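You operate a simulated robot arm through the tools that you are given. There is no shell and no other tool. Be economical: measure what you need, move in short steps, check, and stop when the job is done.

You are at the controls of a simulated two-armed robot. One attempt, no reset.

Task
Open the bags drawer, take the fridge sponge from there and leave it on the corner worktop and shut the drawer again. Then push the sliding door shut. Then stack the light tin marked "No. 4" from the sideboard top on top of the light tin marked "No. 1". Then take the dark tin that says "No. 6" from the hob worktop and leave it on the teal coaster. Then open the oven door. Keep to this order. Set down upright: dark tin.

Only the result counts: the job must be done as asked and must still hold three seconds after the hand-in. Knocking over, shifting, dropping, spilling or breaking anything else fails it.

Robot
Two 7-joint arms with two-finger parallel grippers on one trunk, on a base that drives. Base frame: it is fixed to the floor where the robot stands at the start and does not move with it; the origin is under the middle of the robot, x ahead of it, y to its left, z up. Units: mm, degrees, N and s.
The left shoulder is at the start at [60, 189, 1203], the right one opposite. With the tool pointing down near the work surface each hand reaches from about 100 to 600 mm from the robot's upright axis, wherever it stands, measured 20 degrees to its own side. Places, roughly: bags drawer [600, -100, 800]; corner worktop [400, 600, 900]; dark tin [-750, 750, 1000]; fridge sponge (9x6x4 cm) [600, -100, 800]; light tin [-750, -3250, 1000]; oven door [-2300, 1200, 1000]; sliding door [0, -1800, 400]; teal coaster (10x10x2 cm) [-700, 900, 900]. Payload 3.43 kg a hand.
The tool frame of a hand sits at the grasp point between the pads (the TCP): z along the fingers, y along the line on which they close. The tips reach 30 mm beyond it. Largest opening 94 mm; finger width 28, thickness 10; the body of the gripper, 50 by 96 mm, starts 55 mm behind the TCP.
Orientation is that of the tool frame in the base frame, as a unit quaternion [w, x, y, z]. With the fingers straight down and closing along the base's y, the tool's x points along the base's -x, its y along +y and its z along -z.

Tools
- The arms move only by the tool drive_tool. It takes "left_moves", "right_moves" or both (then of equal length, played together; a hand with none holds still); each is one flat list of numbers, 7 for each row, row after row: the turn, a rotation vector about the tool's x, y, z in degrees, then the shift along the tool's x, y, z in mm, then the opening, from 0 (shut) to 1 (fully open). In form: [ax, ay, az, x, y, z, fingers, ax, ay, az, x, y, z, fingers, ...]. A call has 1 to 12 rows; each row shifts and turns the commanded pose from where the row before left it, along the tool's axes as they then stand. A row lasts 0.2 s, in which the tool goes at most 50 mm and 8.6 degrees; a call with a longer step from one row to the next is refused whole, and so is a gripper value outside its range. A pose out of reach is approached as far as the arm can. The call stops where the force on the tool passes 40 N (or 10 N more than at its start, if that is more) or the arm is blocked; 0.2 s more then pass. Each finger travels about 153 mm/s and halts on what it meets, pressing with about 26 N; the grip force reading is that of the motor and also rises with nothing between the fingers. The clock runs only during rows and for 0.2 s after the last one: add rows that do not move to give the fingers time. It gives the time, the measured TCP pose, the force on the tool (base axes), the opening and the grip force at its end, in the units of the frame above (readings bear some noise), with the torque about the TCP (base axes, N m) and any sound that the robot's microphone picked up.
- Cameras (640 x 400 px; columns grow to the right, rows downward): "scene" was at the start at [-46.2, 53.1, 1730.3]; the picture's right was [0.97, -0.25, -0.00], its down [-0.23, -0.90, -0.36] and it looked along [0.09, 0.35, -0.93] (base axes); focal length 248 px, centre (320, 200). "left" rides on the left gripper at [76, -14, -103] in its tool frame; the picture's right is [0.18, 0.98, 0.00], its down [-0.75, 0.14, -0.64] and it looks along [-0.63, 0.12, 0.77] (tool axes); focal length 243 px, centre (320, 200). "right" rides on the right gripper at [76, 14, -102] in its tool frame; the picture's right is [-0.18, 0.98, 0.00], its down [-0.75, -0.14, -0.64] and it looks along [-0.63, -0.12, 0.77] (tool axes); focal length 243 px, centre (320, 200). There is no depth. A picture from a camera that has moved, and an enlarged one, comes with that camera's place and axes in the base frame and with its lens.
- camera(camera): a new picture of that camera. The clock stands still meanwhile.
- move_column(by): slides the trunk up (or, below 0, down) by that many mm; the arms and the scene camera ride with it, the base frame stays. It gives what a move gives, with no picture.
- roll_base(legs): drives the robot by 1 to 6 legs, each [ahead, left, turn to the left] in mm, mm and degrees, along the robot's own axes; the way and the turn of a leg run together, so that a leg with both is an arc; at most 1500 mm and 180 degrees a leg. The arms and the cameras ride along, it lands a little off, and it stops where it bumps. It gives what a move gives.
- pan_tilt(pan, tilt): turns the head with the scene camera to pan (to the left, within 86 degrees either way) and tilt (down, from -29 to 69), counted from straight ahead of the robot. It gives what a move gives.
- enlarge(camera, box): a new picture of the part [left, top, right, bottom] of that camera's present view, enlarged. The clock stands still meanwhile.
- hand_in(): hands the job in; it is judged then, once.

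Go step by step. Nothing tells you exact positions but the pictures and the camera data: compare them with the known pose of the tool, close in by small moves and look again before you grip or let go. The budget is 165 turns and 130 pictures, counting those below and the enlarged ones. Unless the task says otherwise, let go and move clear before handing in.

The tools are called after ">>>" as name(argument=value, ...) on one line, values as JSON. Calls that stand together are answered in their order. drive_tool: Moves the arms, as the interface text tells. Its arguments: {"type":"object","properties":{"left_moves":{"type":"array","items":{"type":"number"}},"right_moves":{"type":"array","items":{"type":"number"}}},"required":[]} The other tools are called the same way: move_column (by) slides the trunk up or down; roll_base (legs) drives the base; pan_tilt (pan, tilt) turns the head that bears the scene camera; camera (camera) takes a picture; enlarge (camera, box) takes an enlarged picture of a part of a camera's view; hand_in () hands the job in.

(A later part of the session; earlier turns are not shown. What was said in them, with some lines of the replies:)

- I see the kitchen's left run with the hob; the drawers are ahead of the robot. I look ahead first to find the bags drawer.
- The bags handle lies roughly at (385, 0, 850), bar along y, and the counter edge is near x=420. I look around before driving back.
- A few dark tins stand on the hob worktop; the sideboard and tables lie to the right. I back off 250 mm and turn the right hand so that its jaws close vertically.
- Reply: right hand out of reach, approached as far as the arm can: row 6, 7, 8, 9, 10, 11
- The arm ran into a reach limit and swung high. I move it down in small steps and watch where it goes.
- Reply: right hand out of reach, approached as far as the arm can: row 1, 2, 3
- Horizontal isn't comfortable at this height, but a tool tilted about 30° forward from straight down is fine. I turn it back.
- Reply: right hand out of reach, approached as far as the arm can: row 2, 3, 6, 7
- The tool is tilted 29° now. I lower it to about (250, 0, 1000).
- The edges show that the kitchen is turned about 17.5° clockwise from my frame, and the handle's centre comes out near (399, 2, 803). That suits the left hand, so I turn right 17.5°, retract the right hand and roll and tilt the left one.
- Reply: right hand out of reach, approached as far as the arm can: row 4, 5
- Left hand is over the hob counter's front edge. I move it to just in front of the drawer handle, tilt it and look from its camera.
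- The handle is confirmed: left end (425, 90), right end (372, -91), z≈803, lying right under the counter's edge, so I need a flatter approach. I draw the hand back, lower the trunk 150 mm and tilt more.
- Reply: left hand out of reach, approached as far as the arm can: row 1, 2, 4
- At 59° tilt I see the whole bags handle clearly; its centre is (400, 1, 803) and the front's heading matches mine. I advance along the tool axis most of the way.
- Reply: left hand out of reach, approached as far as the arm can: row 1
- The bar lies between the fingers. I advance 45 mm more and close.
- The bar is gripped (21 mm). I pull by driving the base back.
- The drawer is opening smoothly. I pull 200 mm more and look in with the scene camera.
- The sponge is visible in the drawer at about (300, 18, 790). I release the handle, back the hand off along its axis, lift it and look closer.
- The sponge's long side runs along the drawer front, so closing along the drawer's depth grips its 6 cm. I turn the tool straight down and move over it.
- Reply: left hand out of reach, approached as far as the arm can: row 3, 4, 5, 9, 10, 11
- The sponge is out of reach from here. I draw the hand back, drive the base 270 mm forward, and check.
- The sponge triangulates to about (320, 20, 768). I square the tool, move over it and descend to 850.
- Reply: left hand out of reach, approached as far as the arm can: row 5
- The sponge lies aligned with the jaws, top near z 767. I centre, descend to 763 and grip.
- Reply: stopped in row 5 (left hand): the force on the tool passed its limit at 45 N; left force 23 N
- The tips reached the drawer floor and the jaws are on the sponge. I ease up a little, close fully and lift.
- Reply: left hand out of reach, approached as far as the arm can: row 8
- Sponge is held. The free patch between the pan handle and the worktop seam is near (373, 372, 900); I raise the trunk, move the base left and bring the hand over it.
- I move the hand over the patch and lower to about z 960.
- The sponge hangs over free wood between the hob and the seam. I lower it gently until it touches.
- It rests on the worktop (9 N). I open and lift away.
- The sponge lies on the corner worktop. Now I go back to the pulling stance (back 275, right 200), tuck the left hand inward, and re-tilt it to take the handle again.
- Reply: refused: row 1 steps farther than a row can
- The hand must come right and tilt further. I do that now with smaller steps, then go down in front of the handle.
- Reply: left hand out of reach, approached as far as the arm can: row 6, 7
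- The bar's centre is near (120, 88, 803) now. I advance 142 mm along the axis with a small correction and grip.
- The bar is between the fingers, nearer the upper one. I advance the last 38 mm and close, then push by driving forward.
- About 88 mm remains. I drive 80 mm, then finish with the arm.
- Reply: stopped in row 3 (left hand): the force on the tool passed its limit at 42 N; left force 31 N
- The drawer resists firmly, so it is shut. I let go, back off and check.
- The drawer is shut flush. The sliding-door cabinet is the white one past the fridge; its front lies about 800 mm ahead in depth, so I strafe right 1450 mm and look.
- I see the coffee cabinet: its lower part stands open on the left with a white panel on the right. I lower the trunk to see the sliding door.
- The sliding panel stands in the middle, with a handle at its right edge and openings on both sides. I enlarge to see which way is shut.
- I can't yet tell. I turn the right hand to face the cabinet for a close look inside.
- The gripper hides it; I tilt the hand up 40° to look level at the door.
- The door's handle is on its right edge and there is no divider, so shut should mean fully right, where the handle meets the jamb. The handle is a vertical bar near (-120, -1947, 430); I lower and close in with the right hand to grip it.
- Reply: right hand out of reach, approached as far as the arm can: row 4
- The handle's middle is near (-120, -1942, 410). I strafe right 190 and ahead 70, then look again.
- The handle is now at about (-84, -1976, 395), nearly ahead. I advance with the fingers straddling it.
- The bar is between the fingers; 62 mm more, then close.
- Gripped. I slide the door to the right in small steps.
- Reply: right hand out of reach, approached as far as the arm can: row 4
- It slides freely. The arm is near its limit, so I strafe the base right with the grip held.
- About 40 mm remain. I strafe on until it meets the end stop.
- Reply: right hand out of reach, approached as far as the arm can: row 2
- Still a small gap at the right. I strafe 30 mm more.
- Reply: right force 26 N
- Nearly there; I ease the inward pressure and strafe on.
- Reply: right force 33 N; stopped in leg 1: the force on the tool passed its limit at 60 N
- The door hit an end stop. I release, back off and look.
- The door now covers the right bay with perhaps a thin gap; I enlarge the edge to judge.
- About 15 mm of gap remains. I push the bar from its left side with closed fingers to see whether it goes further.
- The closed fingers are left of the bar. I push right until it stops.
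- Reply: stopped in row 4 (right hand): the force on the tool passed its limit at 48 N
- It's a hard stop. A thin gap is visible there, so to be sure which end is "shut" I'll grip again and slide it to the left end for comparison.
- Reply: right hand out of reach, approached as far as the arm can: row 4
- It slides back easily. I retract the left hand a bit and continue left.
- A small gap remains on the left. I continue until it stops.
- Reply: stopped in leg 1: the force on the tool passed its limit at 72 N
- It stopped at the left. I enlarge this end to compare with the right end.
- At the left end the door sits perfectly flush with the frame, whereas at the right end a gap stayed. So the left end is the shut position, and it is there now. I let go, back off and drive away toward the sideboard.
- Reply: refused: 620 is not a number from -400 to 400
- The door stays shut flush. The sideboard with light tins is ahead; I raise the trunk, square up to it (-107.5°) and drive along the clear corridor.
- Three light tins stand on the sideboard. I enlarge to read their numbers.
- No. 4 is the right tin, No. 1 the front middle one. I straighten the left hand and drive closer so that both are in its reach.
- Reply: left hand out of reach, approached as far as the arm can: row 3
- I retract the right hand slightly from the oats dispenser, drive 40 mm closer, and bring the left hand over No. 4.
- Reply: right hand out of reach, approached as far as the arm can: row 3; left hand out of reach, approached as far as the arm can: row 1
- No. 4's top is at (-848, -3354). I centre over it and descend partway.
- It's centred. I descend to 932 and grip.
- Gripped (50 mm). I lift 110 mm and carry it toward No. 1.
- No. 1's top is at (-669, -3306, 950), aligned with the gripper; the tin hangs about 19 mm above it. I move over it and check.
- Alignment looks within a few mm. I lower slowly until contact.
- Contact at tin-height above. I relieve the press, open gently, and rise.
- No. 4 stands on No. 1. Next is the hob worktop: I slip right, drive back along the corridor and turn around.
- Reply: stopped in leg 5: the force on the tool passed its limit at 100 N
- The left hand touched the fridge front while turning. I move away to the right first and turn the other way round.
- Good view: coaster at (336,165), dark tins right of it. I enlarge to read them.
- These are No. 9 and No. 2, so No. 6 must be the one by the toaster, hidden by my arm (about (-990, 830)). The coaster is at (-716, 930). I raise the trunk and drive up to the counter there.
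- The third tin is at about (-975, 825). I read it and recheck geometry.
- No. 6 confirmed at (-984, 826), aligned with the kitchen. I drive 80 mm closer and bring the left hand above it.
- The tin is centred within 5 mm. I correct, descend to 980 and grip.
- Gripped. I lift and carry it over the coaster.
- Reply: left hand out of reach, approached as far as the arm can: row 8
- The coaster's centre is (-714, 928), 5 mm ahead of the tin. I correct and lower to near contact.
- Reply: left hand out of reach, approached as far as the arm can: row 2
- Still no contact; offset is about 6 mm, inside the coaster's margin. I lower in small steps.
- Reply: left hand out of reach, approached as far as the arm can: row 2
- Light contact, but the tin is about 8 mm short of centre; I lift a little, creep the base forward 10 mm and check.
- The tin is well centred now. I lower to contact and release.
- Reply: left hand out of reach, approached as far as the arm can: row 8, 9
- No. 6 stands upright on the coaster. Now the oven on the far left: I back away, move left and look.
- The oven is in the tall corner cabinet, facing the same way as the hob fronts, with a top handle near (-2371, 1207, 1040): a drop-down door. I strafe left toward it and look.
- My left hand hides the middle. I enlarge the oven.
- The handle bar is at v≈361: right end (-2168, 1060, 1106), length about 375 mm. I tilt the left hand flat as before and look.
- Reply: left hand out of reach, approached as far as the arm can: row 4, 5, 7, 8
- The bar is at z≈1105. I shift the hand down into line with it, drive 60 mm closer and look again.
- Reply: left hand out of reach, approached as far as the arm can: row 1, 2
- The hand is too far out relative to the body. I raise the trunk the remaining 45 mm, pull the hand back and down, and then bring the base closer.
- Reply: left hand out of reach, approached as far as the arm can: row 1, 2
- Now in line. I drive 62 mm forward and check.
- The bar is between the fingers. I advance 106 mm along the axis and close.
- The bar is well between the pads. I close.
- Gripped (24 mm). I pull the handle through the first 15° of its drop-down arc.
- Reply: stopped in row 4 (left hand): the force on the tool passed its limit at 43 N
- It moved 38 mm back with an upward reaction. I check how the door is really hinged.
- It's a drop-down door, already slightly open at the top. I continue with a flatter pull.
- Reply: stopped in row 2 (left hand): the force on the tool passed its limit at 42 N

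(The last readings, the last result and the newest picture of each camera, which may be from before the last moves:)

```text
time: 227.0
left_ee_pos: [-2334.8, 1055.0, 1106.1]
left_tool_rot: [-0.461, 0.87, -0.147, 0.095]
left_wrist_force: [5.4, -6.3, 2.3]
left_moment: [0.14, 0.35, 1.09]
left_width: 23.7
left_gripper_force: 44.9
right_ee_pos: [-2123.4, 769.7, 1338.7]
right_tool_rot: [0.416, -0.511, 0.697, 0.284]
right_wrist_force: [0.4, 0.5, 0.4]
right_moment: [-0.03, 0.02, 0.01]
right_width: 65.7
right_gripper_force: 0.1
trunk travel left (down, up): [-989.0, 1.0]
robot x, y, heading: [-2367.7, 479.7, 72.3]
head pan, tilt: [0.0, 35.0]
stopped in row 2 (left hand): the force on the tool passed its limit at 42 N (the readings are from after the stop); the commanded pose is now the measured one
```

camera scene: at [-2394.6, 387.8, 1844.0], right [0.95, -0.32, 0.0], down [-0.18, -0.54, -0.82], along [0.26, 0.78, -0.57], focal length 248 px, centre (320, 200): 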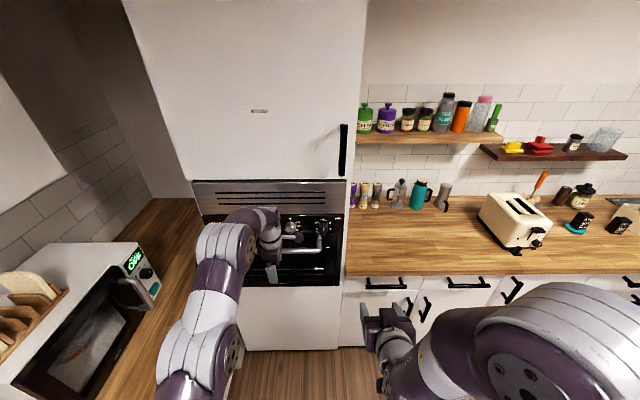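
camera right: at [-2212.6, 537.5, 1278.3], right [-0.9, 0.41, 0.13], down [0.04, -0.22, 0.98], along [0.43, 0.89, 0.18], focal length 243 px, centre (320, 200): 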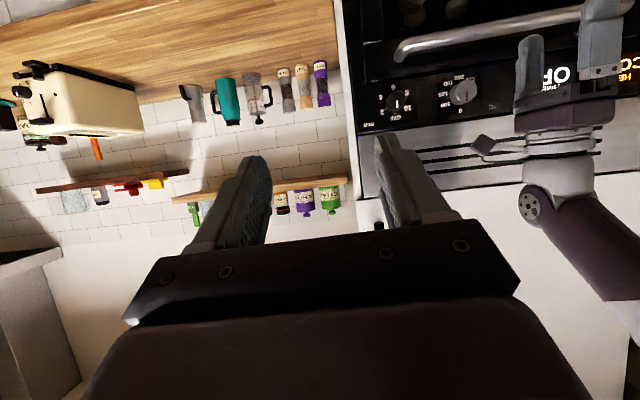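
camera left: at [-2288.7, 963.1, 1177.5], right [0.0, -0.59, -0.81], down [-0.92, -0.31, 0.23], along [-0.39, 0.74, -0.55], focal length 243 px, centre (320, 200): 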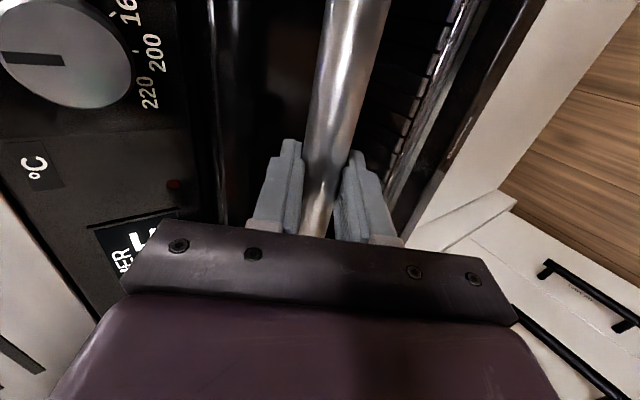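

The arm's limit trips early; I pull with the base instead, which tolerated more before.

>>> roll_base(legs=[[-40, 0, 0]])

>>> camera(camera="left")

```text
time: 227.9
left_ee_pos: [-2344.4, 1027.4, 1105.8]
left_tool_rot: [-0.463, 0.869, -0.147, 0.094]
left_wrist_force: [7.9, 2.2, 8.7]
left_moment: [0.2, -0.06, -0.03]
left_width: 23.7
left_gripper_force: 45.0
right_ee_pos: [-2131.4, 742.3, 1335.7]
right_tool_rot: [0.414, -0.51, 0.699, 0.282]
right_wrist_force: [-0.2, 1.4, -0.1]
right_moment: [0.01, 0.03, 0.02]
right_width: 66.0
right_gripper_force: 0.1
trunk travel left (down, up): [-989.0, 1.0]
robot x, y, heading: [-2380.2, 442.9, 72.3]
head pan, tilt: [0.0, 35.0]
```

```text
23 pictures are left
camera left: at [-2299.5, 929.8, 1176.4], right [0.01, -0.58, -0.81], down [-0.92, -0.31, 0.22], along [-0.38, 0.75, -0.54], focal length 243 px, centre (320, 200)
```

left: 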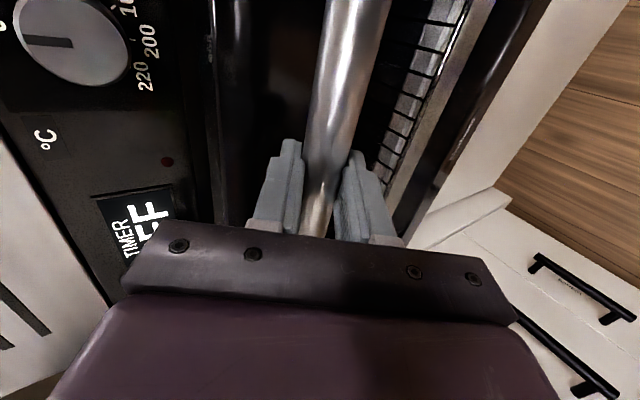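

The handle travelled about 75 mm at nearly constant height, so I check the door's posture from the head camera.

>>> enlarge(camera="scene", box=[190, 220, 390, 345])

```text
3.20 times, centred on (290, 282) of scene
camera zoom: at [-2364.0, 477.3, 1887.9], right [0.95, -0.3, 0.0], down [-0.18, -0.55, -0.81], along [0.25, 0.78, -0.58], focal length 795 px, centre (416, -64)
```

zoom: 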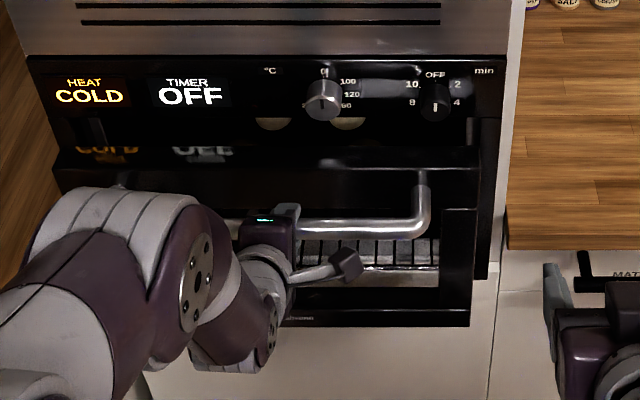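

The door is tilting down from its bottom hinge as expected. I follow the arc: trunk down a little, base back.

>>> move_column(by=-20)

>>> roll_base(legs=[[-40, 0, 0]])

>>> move_column(by=-30)

>>> roll_base(legs=[[-40, 0, 0]])

>>> enlarge(camera="scene", box=[190, 220, 390, 345])

```text
time: 228.4
left_ee_pos: [-2342.7, 1029.1, 1104.3]
left_tool_rot: [-0.482, 0.858, -0.146, 0.097]
left_wrist_force: [-0.7, -1.4, 17.4]
left_moment: [0.02, 0.7, 0.38]
left_width: 24.0
left_gripper_force: 45.5
right_ee_pos: [-2137.1, 730.3, 1322.3]
right_tool_rot: [0.417, -0.51, 0.697, 0.284]
right_wrist_force: [0.9, 0.6, -1.1]
right_moment: [-0.01, 0.0, -0.01]
right_width: 65.4
right_gripper_force: 0.1
trunk travel left (down, up): [-972.0, 18.0]
robot x, y, heading: [-2381.7, 439.4, 72.2]
head pan, tilt: [0.0, 35.0]
stopped: the force on the tool passed its limit at 51 N (the readings are from after the stop); the commanded pose is now the measured one
```

```text
time: 229.3
left_ee_pos: [-2351.3, 1000.3, 1105.0]
left_tool_rot: [-0.483, 0.858, -0.147, 0.098]
left_wrist_force: [1.0, 11.0, 35.3]
left_moment: [0.52, 0.27, -0.28]
left_width: 23.9
left_gripper_force: 44.6
right_ee_pos: [-2146.5, 701.8, 1321.2]
right_tool_rot: [0.415, -0.511, 0.698, 0.283]
right_wrist_force: [0.7, 2.2, -0.7]
right_moment: [-0.04, 0.01, 0.03]
right_width: 66.0
right_gripper_force: 0.0
trunk travel left (down, up): [-972.0, 18.0]
robot x, y, heading: [-2390.8, 400.3, 72.4]
head pan, tilt: [0.0, 35.0]
```

```text
time: 229.8
left_ee_pos: [-2350.3, 1002.8, 1105.1]
left_tool_rot: [-0.503, 0.846, -0.144, 0.102]
left_wrist_force: [-3.2, -1.4, 15.5]
left_moment: [0.03, 0.79, 0.06]
left_width: 23.8
left_gripper_force: 44.7
right_ee_pos: [-2149.4, 693.3, 1304.6]
right_tool_rot: [0.417, -0.51, 0.696, 0.285]
right_wrist_force: [-0.3, -0.7, -0.4]
right_moment: [0.01, 0.01, -0.02]
right_width: 65.8
right_gripper_force: 0.1
trunk travel left (down, up): [-955.0, 35.0]
robot x, y, heading: [-2390.4, 401.8, 72.3]
head pan, tilt: [0.0, 35.0]
stopped: the force on the tool passed its limit at 58 N (the readings are from after the stop); the commanded pose is now the measured one
```

```text
time: 230.7
left_ee_pos: [-2360.8, 976.2, 1104.4]
left_tool_rot: [-0.504, 0.846, -0.142, 0.102]
left_wrist_force: [1.5, 10.6, 31.3]
left_moment: [0.58, 0.44, -0.58]
left_width: 23.6
left_gripper_force: 45.5
right_ee_pos: [-2158.2, 663.8, 1302.0]
right_tool_rot: [0.414, -0.512, 0.698, 0.283]
right_wrist_force: [-0.1, 0.2, -0.2]
right_moment: [-0.05, 0.03, -0.01]
right_width: 65.7
right_gripper_force: 0.0
trunk travel left (down, up): [-955.0, 35.0]
robot x, y, heading: [-2403.0, 365.5, 72.4]
head pan, tilt: [0.0, 35.0]
```

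```text
3.20 times, centred on (290, 282) of scene
camera zoom: at [-2390.4, 398.1, 1854.5], right [0.95, -0.3, 0.0], down [-0.18, -0.55, -0.82], along [0.25, 0.78, -0.58], focal length 795 px, centre (416, -64)
```

zoom: 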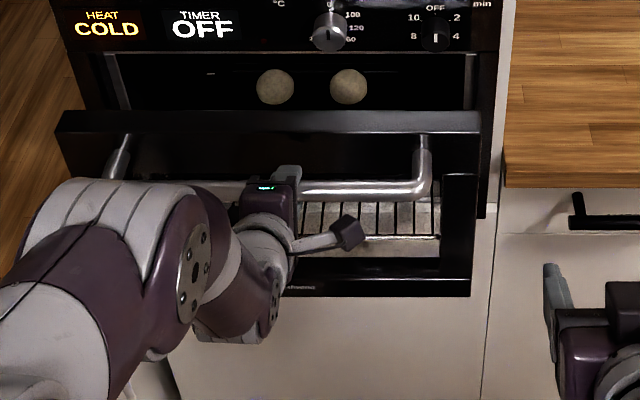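

The door actually slides straight out like a drawer, without any drop. So I just keep pulling straight back.

>>> drive_tool(left_moves=[0, 0, 0, 0, 0, 0, 0])

>>> roll_base(legs=[[-100, 0, 0]])

>>> roll_base(legs=[[-100, 0, 0]])

>>> camera(camera="scene")

```text
time: 231.1
left_ee_pos: [-2361.4, 969.2, 1105.8]
left_tool_rot: [-0.504, 0.846, -0.144, 0.101]
left_wrist_force: [2.1, -4.3, -9.1]
left_moment: [0.1, 0.34, 0.39]
left_width: 23.7
left_gripper_force: 45.4
right_ee_pos: [-2160.3, 658.7, 1303.1]
right_tool_rot: [0.416, -0.511, 0.696, 0.284]
right_wrist_force: [0.6, -0.1, 0.0]
right_moment: [0.02, -0.04, 0.0]
right_width: 65.6
right_gripper_force: 0.1
trunk travel left (down, up): [-955.0, 35.0]
robot x, y, heading: [-2406.3, 365.4, 72.4]
head pan, tilt: [0.0, 35.0]
```

```text
time: 232.2
left_ee_pos: [-2388.5, 883.8, 1104.2]
left_tool_rot: [-0.505, 0.845, -0.143, 0.102]
left_wrist_force: [3.7, 6.2, -17.2]
left_moment: [0.26, 0.5, 0.16]
left_width: 23.6
left_gripper_force: 44.8
right_ee_pos: [-2189.1, 571.6, 1302.2]
right_tool_rot: [0.414, -0.512, 0.698, 0.282]
right_wrist_force: [0.4, 0.5, 0.7]
right_moment: [0.01, -0.01, -0.03]
right_width: 65.8
right_gripper_force: 0.0
trunk travel left (down, up): [-955.0, 35.0]
robot x, y, heading: [-2433.2, 271.6, 72.1]
head pan, tilt: [0.0, 35.0]
```

```text
time: 233.4
left_ee_pos: [-2417.8, 792.0, 1104.8]
left_tool_rot: [-0.505, 0.845, -0.143, 0.103]
left_wrist_force: [0.5, 7.3, -26.1]
left_moment: [0.25, 0.7, 0.34]
left_width: 23.7
left_gripper_force: 45.0
right_ee_pos: [-2217.6, 478.7, 1301.2]
right_tool_rot: [0.414, -0.512, 0.698, 0.282]
right_wrist_force: [0.1, -0.2, 0.4]
right_moment: [-0.01, 0.03, -0.02]
right_width: 65.8
right_gripper_force: 0.1
trunk travel left (down, up): [-955.0, 35.0]
robot x, y, heading: [-2463.8, 177.9, 72.2]
head pan, tilt: [0.0, 35.0]
```

```text
20 pictures are left
camera scene: at [-2451.4, 215.1, 1853.9], right [0.95, -0.31, 0.0], down [-0.18, -0.55, -0.81], along [0.25, 0.78, -0.58], focal length 248 px, centre (320, 200)
```

scene: 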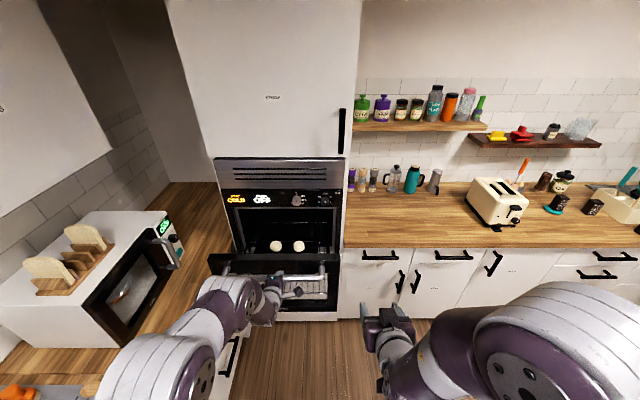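

It is a pull-out oven carriage, now out about 320 mm. I pull further until it ends.

>>> roll_base(legs=[[-80, 0, 0]])

>>> camera(camera="scene")

```text
time: 234.4
left_ee_pos: [-2441.3, 715.7, 1104.3]
left_tool_rot: [-0.505, 0.845, -0.143, 0.103]
left_wrist_force: [1.2, 0.9, -0.4]
left_moment: [0.02, -0.03, -0.01]
left_width: 0.0
left_gripper_force: 33.0
right_ee_pos: [-2241.6, 404.3, 1300.0]
right_tool_rot: [0.414, -0.511, 0.699, 0.28]
right_wrist_force: [0.2, 1.3, -0.8]
right_moment: [-0.02, -0.02, -0.05]
right_width: 65.7
right_gripper_force: 0.0
trunk travel left (down, up): [-955.0, 35.0]
robot x, y, heading: [-2483.5, 98.4, 72.3]
head pan, tilt: [0.0, 35.0]
```

```text
19 pictures are left
camera scene: at [-2474.8, 139.7, 1853.9], right [0.95, -0.31, 0.0], down [-0.18, -0.55, -0.81], along [0.25, 0.78, -0.58], focal length 248 px, centre (320, 200)
```

scene: 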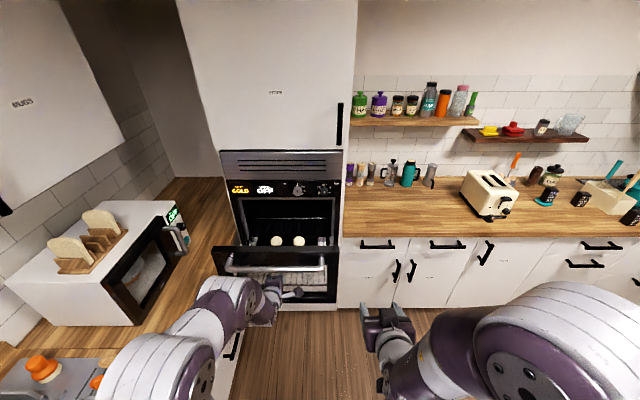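

The fingers slipped off; the carriage is out about 325 mm. I line up again to grip and test whether it goes further.

>>> drive_tool(left_moves=[0, 0, 0, 0, 0, -20, 0.5, 0, 0, 0, 0, -20, 0, 0.5, 0, 0, 0, 0, -20, 0, 0.5, 0, 0, 0, 0, 0, 25, 0.5, 0, 0, 0, 0, 0, 25, 0.5])

>>> camera(camera="left")

```text
time: 235.6
left_ee_pos: [-2426.9, 753.8, 1131.6]
left_tool_rot: [-0.508, 0.843, -0.144, 0.103]
left_wrist_force: [0.5, -0.4, 0.1]
left_moment: [0.0, 0.01, -0.01]
left_width: 47.2
left_gripper_force: 0.1
right_ee_pos: [-2244.7, 394.8, 1303.8]
right_tool_rot: [0.415, -0.511, 0.697, 0.283]
right_wrist_force: [0.6, 0.0, 0.1]
right_moment: [-0.01, 0.02, -0.01]
right_width: 65.8
right_gripper_force: 0.0
trunk travel left (down, up): [-955.0, 35.0]
robot x, y, heading: [-2491.4, 103.7, 72.4]
head pan, tilt: [0.0, 35.0]
```

```text
18 pictures are left
camera left: at [-2386.6, 648.0, 1193.4], right [0.04, -0.5, -0.87], down [-0.93, -0.33, 0.15], along [-0.36, 0.8, -0.48], focal length 243 px, centre (320, 200)
```

left: 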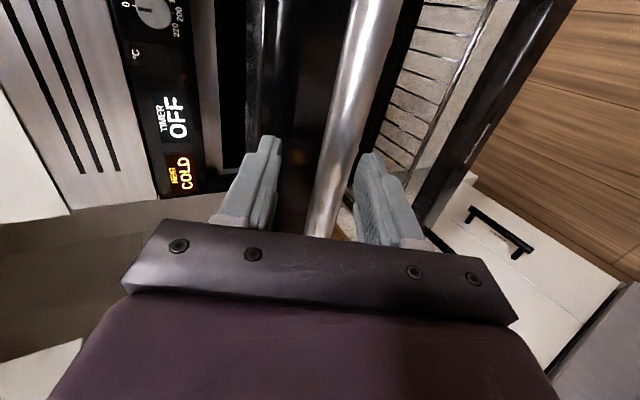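

The bar is between the fingers again. I advance, close deeper on it, and pull.

>>> drive_tool(left_moves=[0, 0, 0, 0, 3, 25, 0.5, 0, 0, 0, 0, 3, 25, 0.5, 0, 0, 0, 0, 0, 0, 0, 0, 0, 0, 0, 0, 0, 0, 0, 0, 0, 0, 0, 0, 0])

>>> roll_base(legs=[[-50, 0, 0]])

>>> camera(camera="scene")

```text
time: 236.8
left_ee_pos: [-2412.7, 791.1, 1099.1]
left_tool_rot: [-0.505, 0.845, -0.145, 0.102]
left_wrist_force: [2.1, -2.8, -19.8]
left_moment: [0.24, 0.2, -0.13]
left_width: 28.1
left_gripper_force: 44.8
right_ee_pos: [-2242.0, 397.3, 1302.3]
right_tool_rot: [0.416, -0.51, 0.698, 0.282]
right_wrist_force: [-0.3, -0.1, 0.5]
right_moment: [-0.02, -0.02, 0.0]
right_width: 66.0
right_gripper_force: 0.0
trunk travel left (down, up): [-955.0, 35.0]
robot x, y, heading: [-2483.5, 103.0, 72.0]
head pan, tilt: [0.0, 35.0]
```

```text
time: 237.7
left_ee_pos: [-2426.7, 743.9, 1111.2]
left_tool_rot: [-0.514, 0.839, -0.144, 0.105]
left_wrist_force: [-4.3, 3.5, 26.3]
left_moment: [0.73, -0.14, -0.9]
left_width: 23.7
left_gripper_force: 44.6
right_ee_pos: [-2260.3, 343.5, 1305.1]
right_tool_rot: [0.418, -0.509, 0.698, 0.283]
right_wrist_force: [-0.6, 0.3, 0.4]
right_moment: [-0.03, -0.02, 0.0]
right_width: 65.7
right_gripper_force: 0.1
trunk travel left (down, up): [-955.0, 35.0]
robot x, y, heading: [-2497.8, 54.3, 72.5]
head pan, tilt: [0.0, 35.0]
```

```text
17 pictures are left
camera scene: at [-2494.6, 76.0, 1855.0], right [0.95, -0.31, 0.0], down [-0.18, -0.54, -0.82], along [0.25, 0.78, -0.57], focal length 248 px, centre (320, 200)
```

scene: 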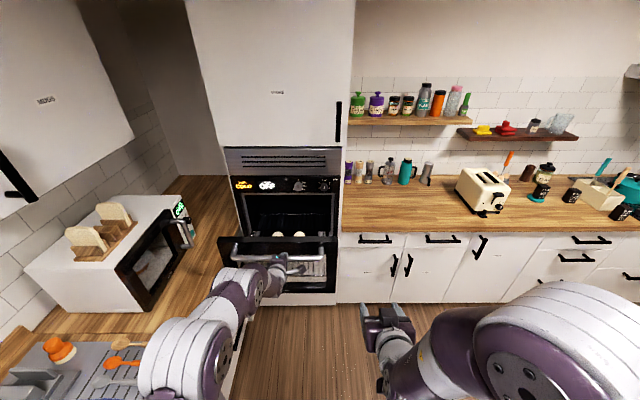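

It seems to have moved only a little. I pull once more to find out whether it is at its end.

>>> roll_base(legs=[[-40, 0, 0]])

>>> camera(camera="left")

```text
time: 238.6
left_ee_pos: [-2431.8, 731.1, 1117.1]
left_tool_rot: [-0.525, 0.832, -0.142, 0.107]
left_wrist_force: [0.2, -0.1, -0.2]
left_moment: [0.01, -0.01, -0.03]
left_width: 0.0
left_gripper_force: 33.3
right_ee_pos: [-2266.4, 324.0, 1302.4]
right_tool_rot: [0.416, -0.509, 0.699, 0.28]
right_wrist_force: [1.1, 0.5, 0.4]
right_moment: [-0.03, 0.04, 0.0]
right_width: 65.7
right_gripper_force: 0.1
trunk travel left (down, up): [-955.0, 35.0]
robot x, y, heading: [-2509.3, 29.6, 71.7]
head pan, tilt: [0.0, 35.0]
stopped in leg 1: the force on the tool passed its limit at 92 N (the readings are from after the stop); the commanded pose is now the measured one
```

```text
16 pictures are left
camera left: at [-2391.8, 623.1, 1176.6], right [0.05, -0.47, -0.88], down [-0.93, -0.34, 0.12], along [-0.36, 0.82, -0.45], focal length 243 px, centre (320, 200)
```

left: 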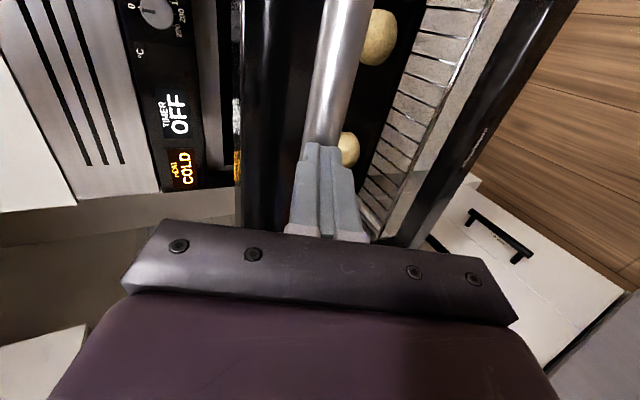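

The carriage resisted with 92 N at its end stop, so the oven is fully open. I back the hand clear and check.

>>> drive_tool(left_moves=[0, 0, 0, 0, 0, -40, 0.3, 0, 0, 0, 0, 0, -40, 0.3])

>>> roll_base(legs=[[-150, 0, 0]])

>>> camera(camera="scene")

```text
time: 239.2
left_ee_pos: [-2459.4, 658.8, 1154.3]
left_tool_rot: [-0.525, 0.832, -0.143, 0.107]
left_wrist_force: [0.0, 0.2, 0.6]
left_moment: [0.02, -0.01, -0.02]
left_width: 27.9
left_gripper_force: 0.0
right_ee_pos: [-2268.4, 318.6, 1304.2]
right_tool_rot: [0.417, -0.509, 0.699, 0.281]
right_wrist_force: [0.9, -0.8, 0.7]
right_moment: [0.01, 0.01, 0.02]
right_width: 65.9
right_gripper_force: 0.0
trunk travel left (down, up): [-955.0, 35.0]
robot x, y, heading: [-2509.1, 25.8, 72.2]
head pan, tilt: [0.0, 35.0]
```

```text
time: 240.6
left_ee_pos: [-2505.2, 518.9, 1152.1]
left_tool_rot: [-0.525, 0.832, -0.143, 0.107]
left_wrist_force: [0.2, -0.3, -0.2]
left_moment: [0.05, -0.01, -0.01]
left_width: 28.2
left_gripper_force: 0.0
right_ee_pos: [-2313.1, 178.2, 1303.3]
right_tool_rot: [0.417, -0.509, 0.699, 0.28]
right_wrist_force: [0.8, 0.7, 0.0]
right_moment: [-0.01, -0.02, 0.0]
right_width: 65.7
right_gripper_force: 0.0
trunk travel left (down, up): [-955.0, 35.0]
robot x, y, heading: [-2556.8, -118.7, 72.2]
head pan, tilt: [0.0, 35.0]
```

```text
15 pictures are left
camera scene: at [-2547.5, -87.1, 1854.1], right [0.95, -0.31, 0.0], down [-0.18, -0.55, -0.82], along [0.25, 0.78, -0.58], focal length 248 px, centre (320, 200)
```

scene: 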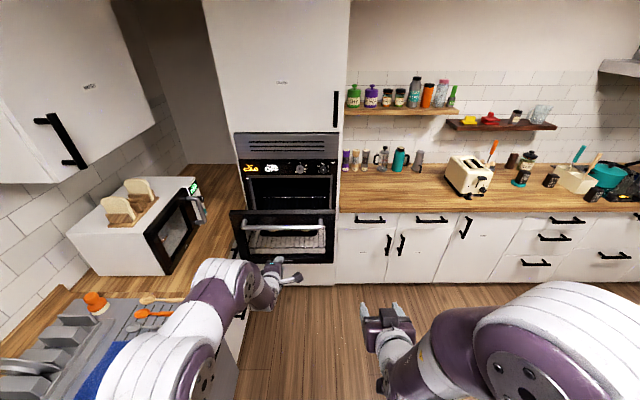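

The oven carriage stays out and the dark tin stands on the coaster; all hands are clear. I hand in.

>>> hand_in()

```text
The job is handed in.
```

I've handed the job in with all five steps done in order. The one I'm less sure of is the sliding door, because nothing marked which end counts as shut.

- **Drawer and sponge:** the sponge is on the worktop between the hob and the corner. The bags drawer is pushed fully closed.
- **Sliding door:** I tried both ends. At the left end it sits flush with the frame. At the right end it stopped with a gap of about 15 mm, so I left it at the left.
- **Light tins:** No. 4 is standing on No. 1, a few mm off centre.
- **Dark tin:** No. 6 is upright on the teal coaster.
- **Oven:** the door turned out to pull straight out like a drawer. It is out about 345 mm, at its end stop.

While turning near the fridge, my left hand bumped its front with about 100 N. I saw no sign of damage.
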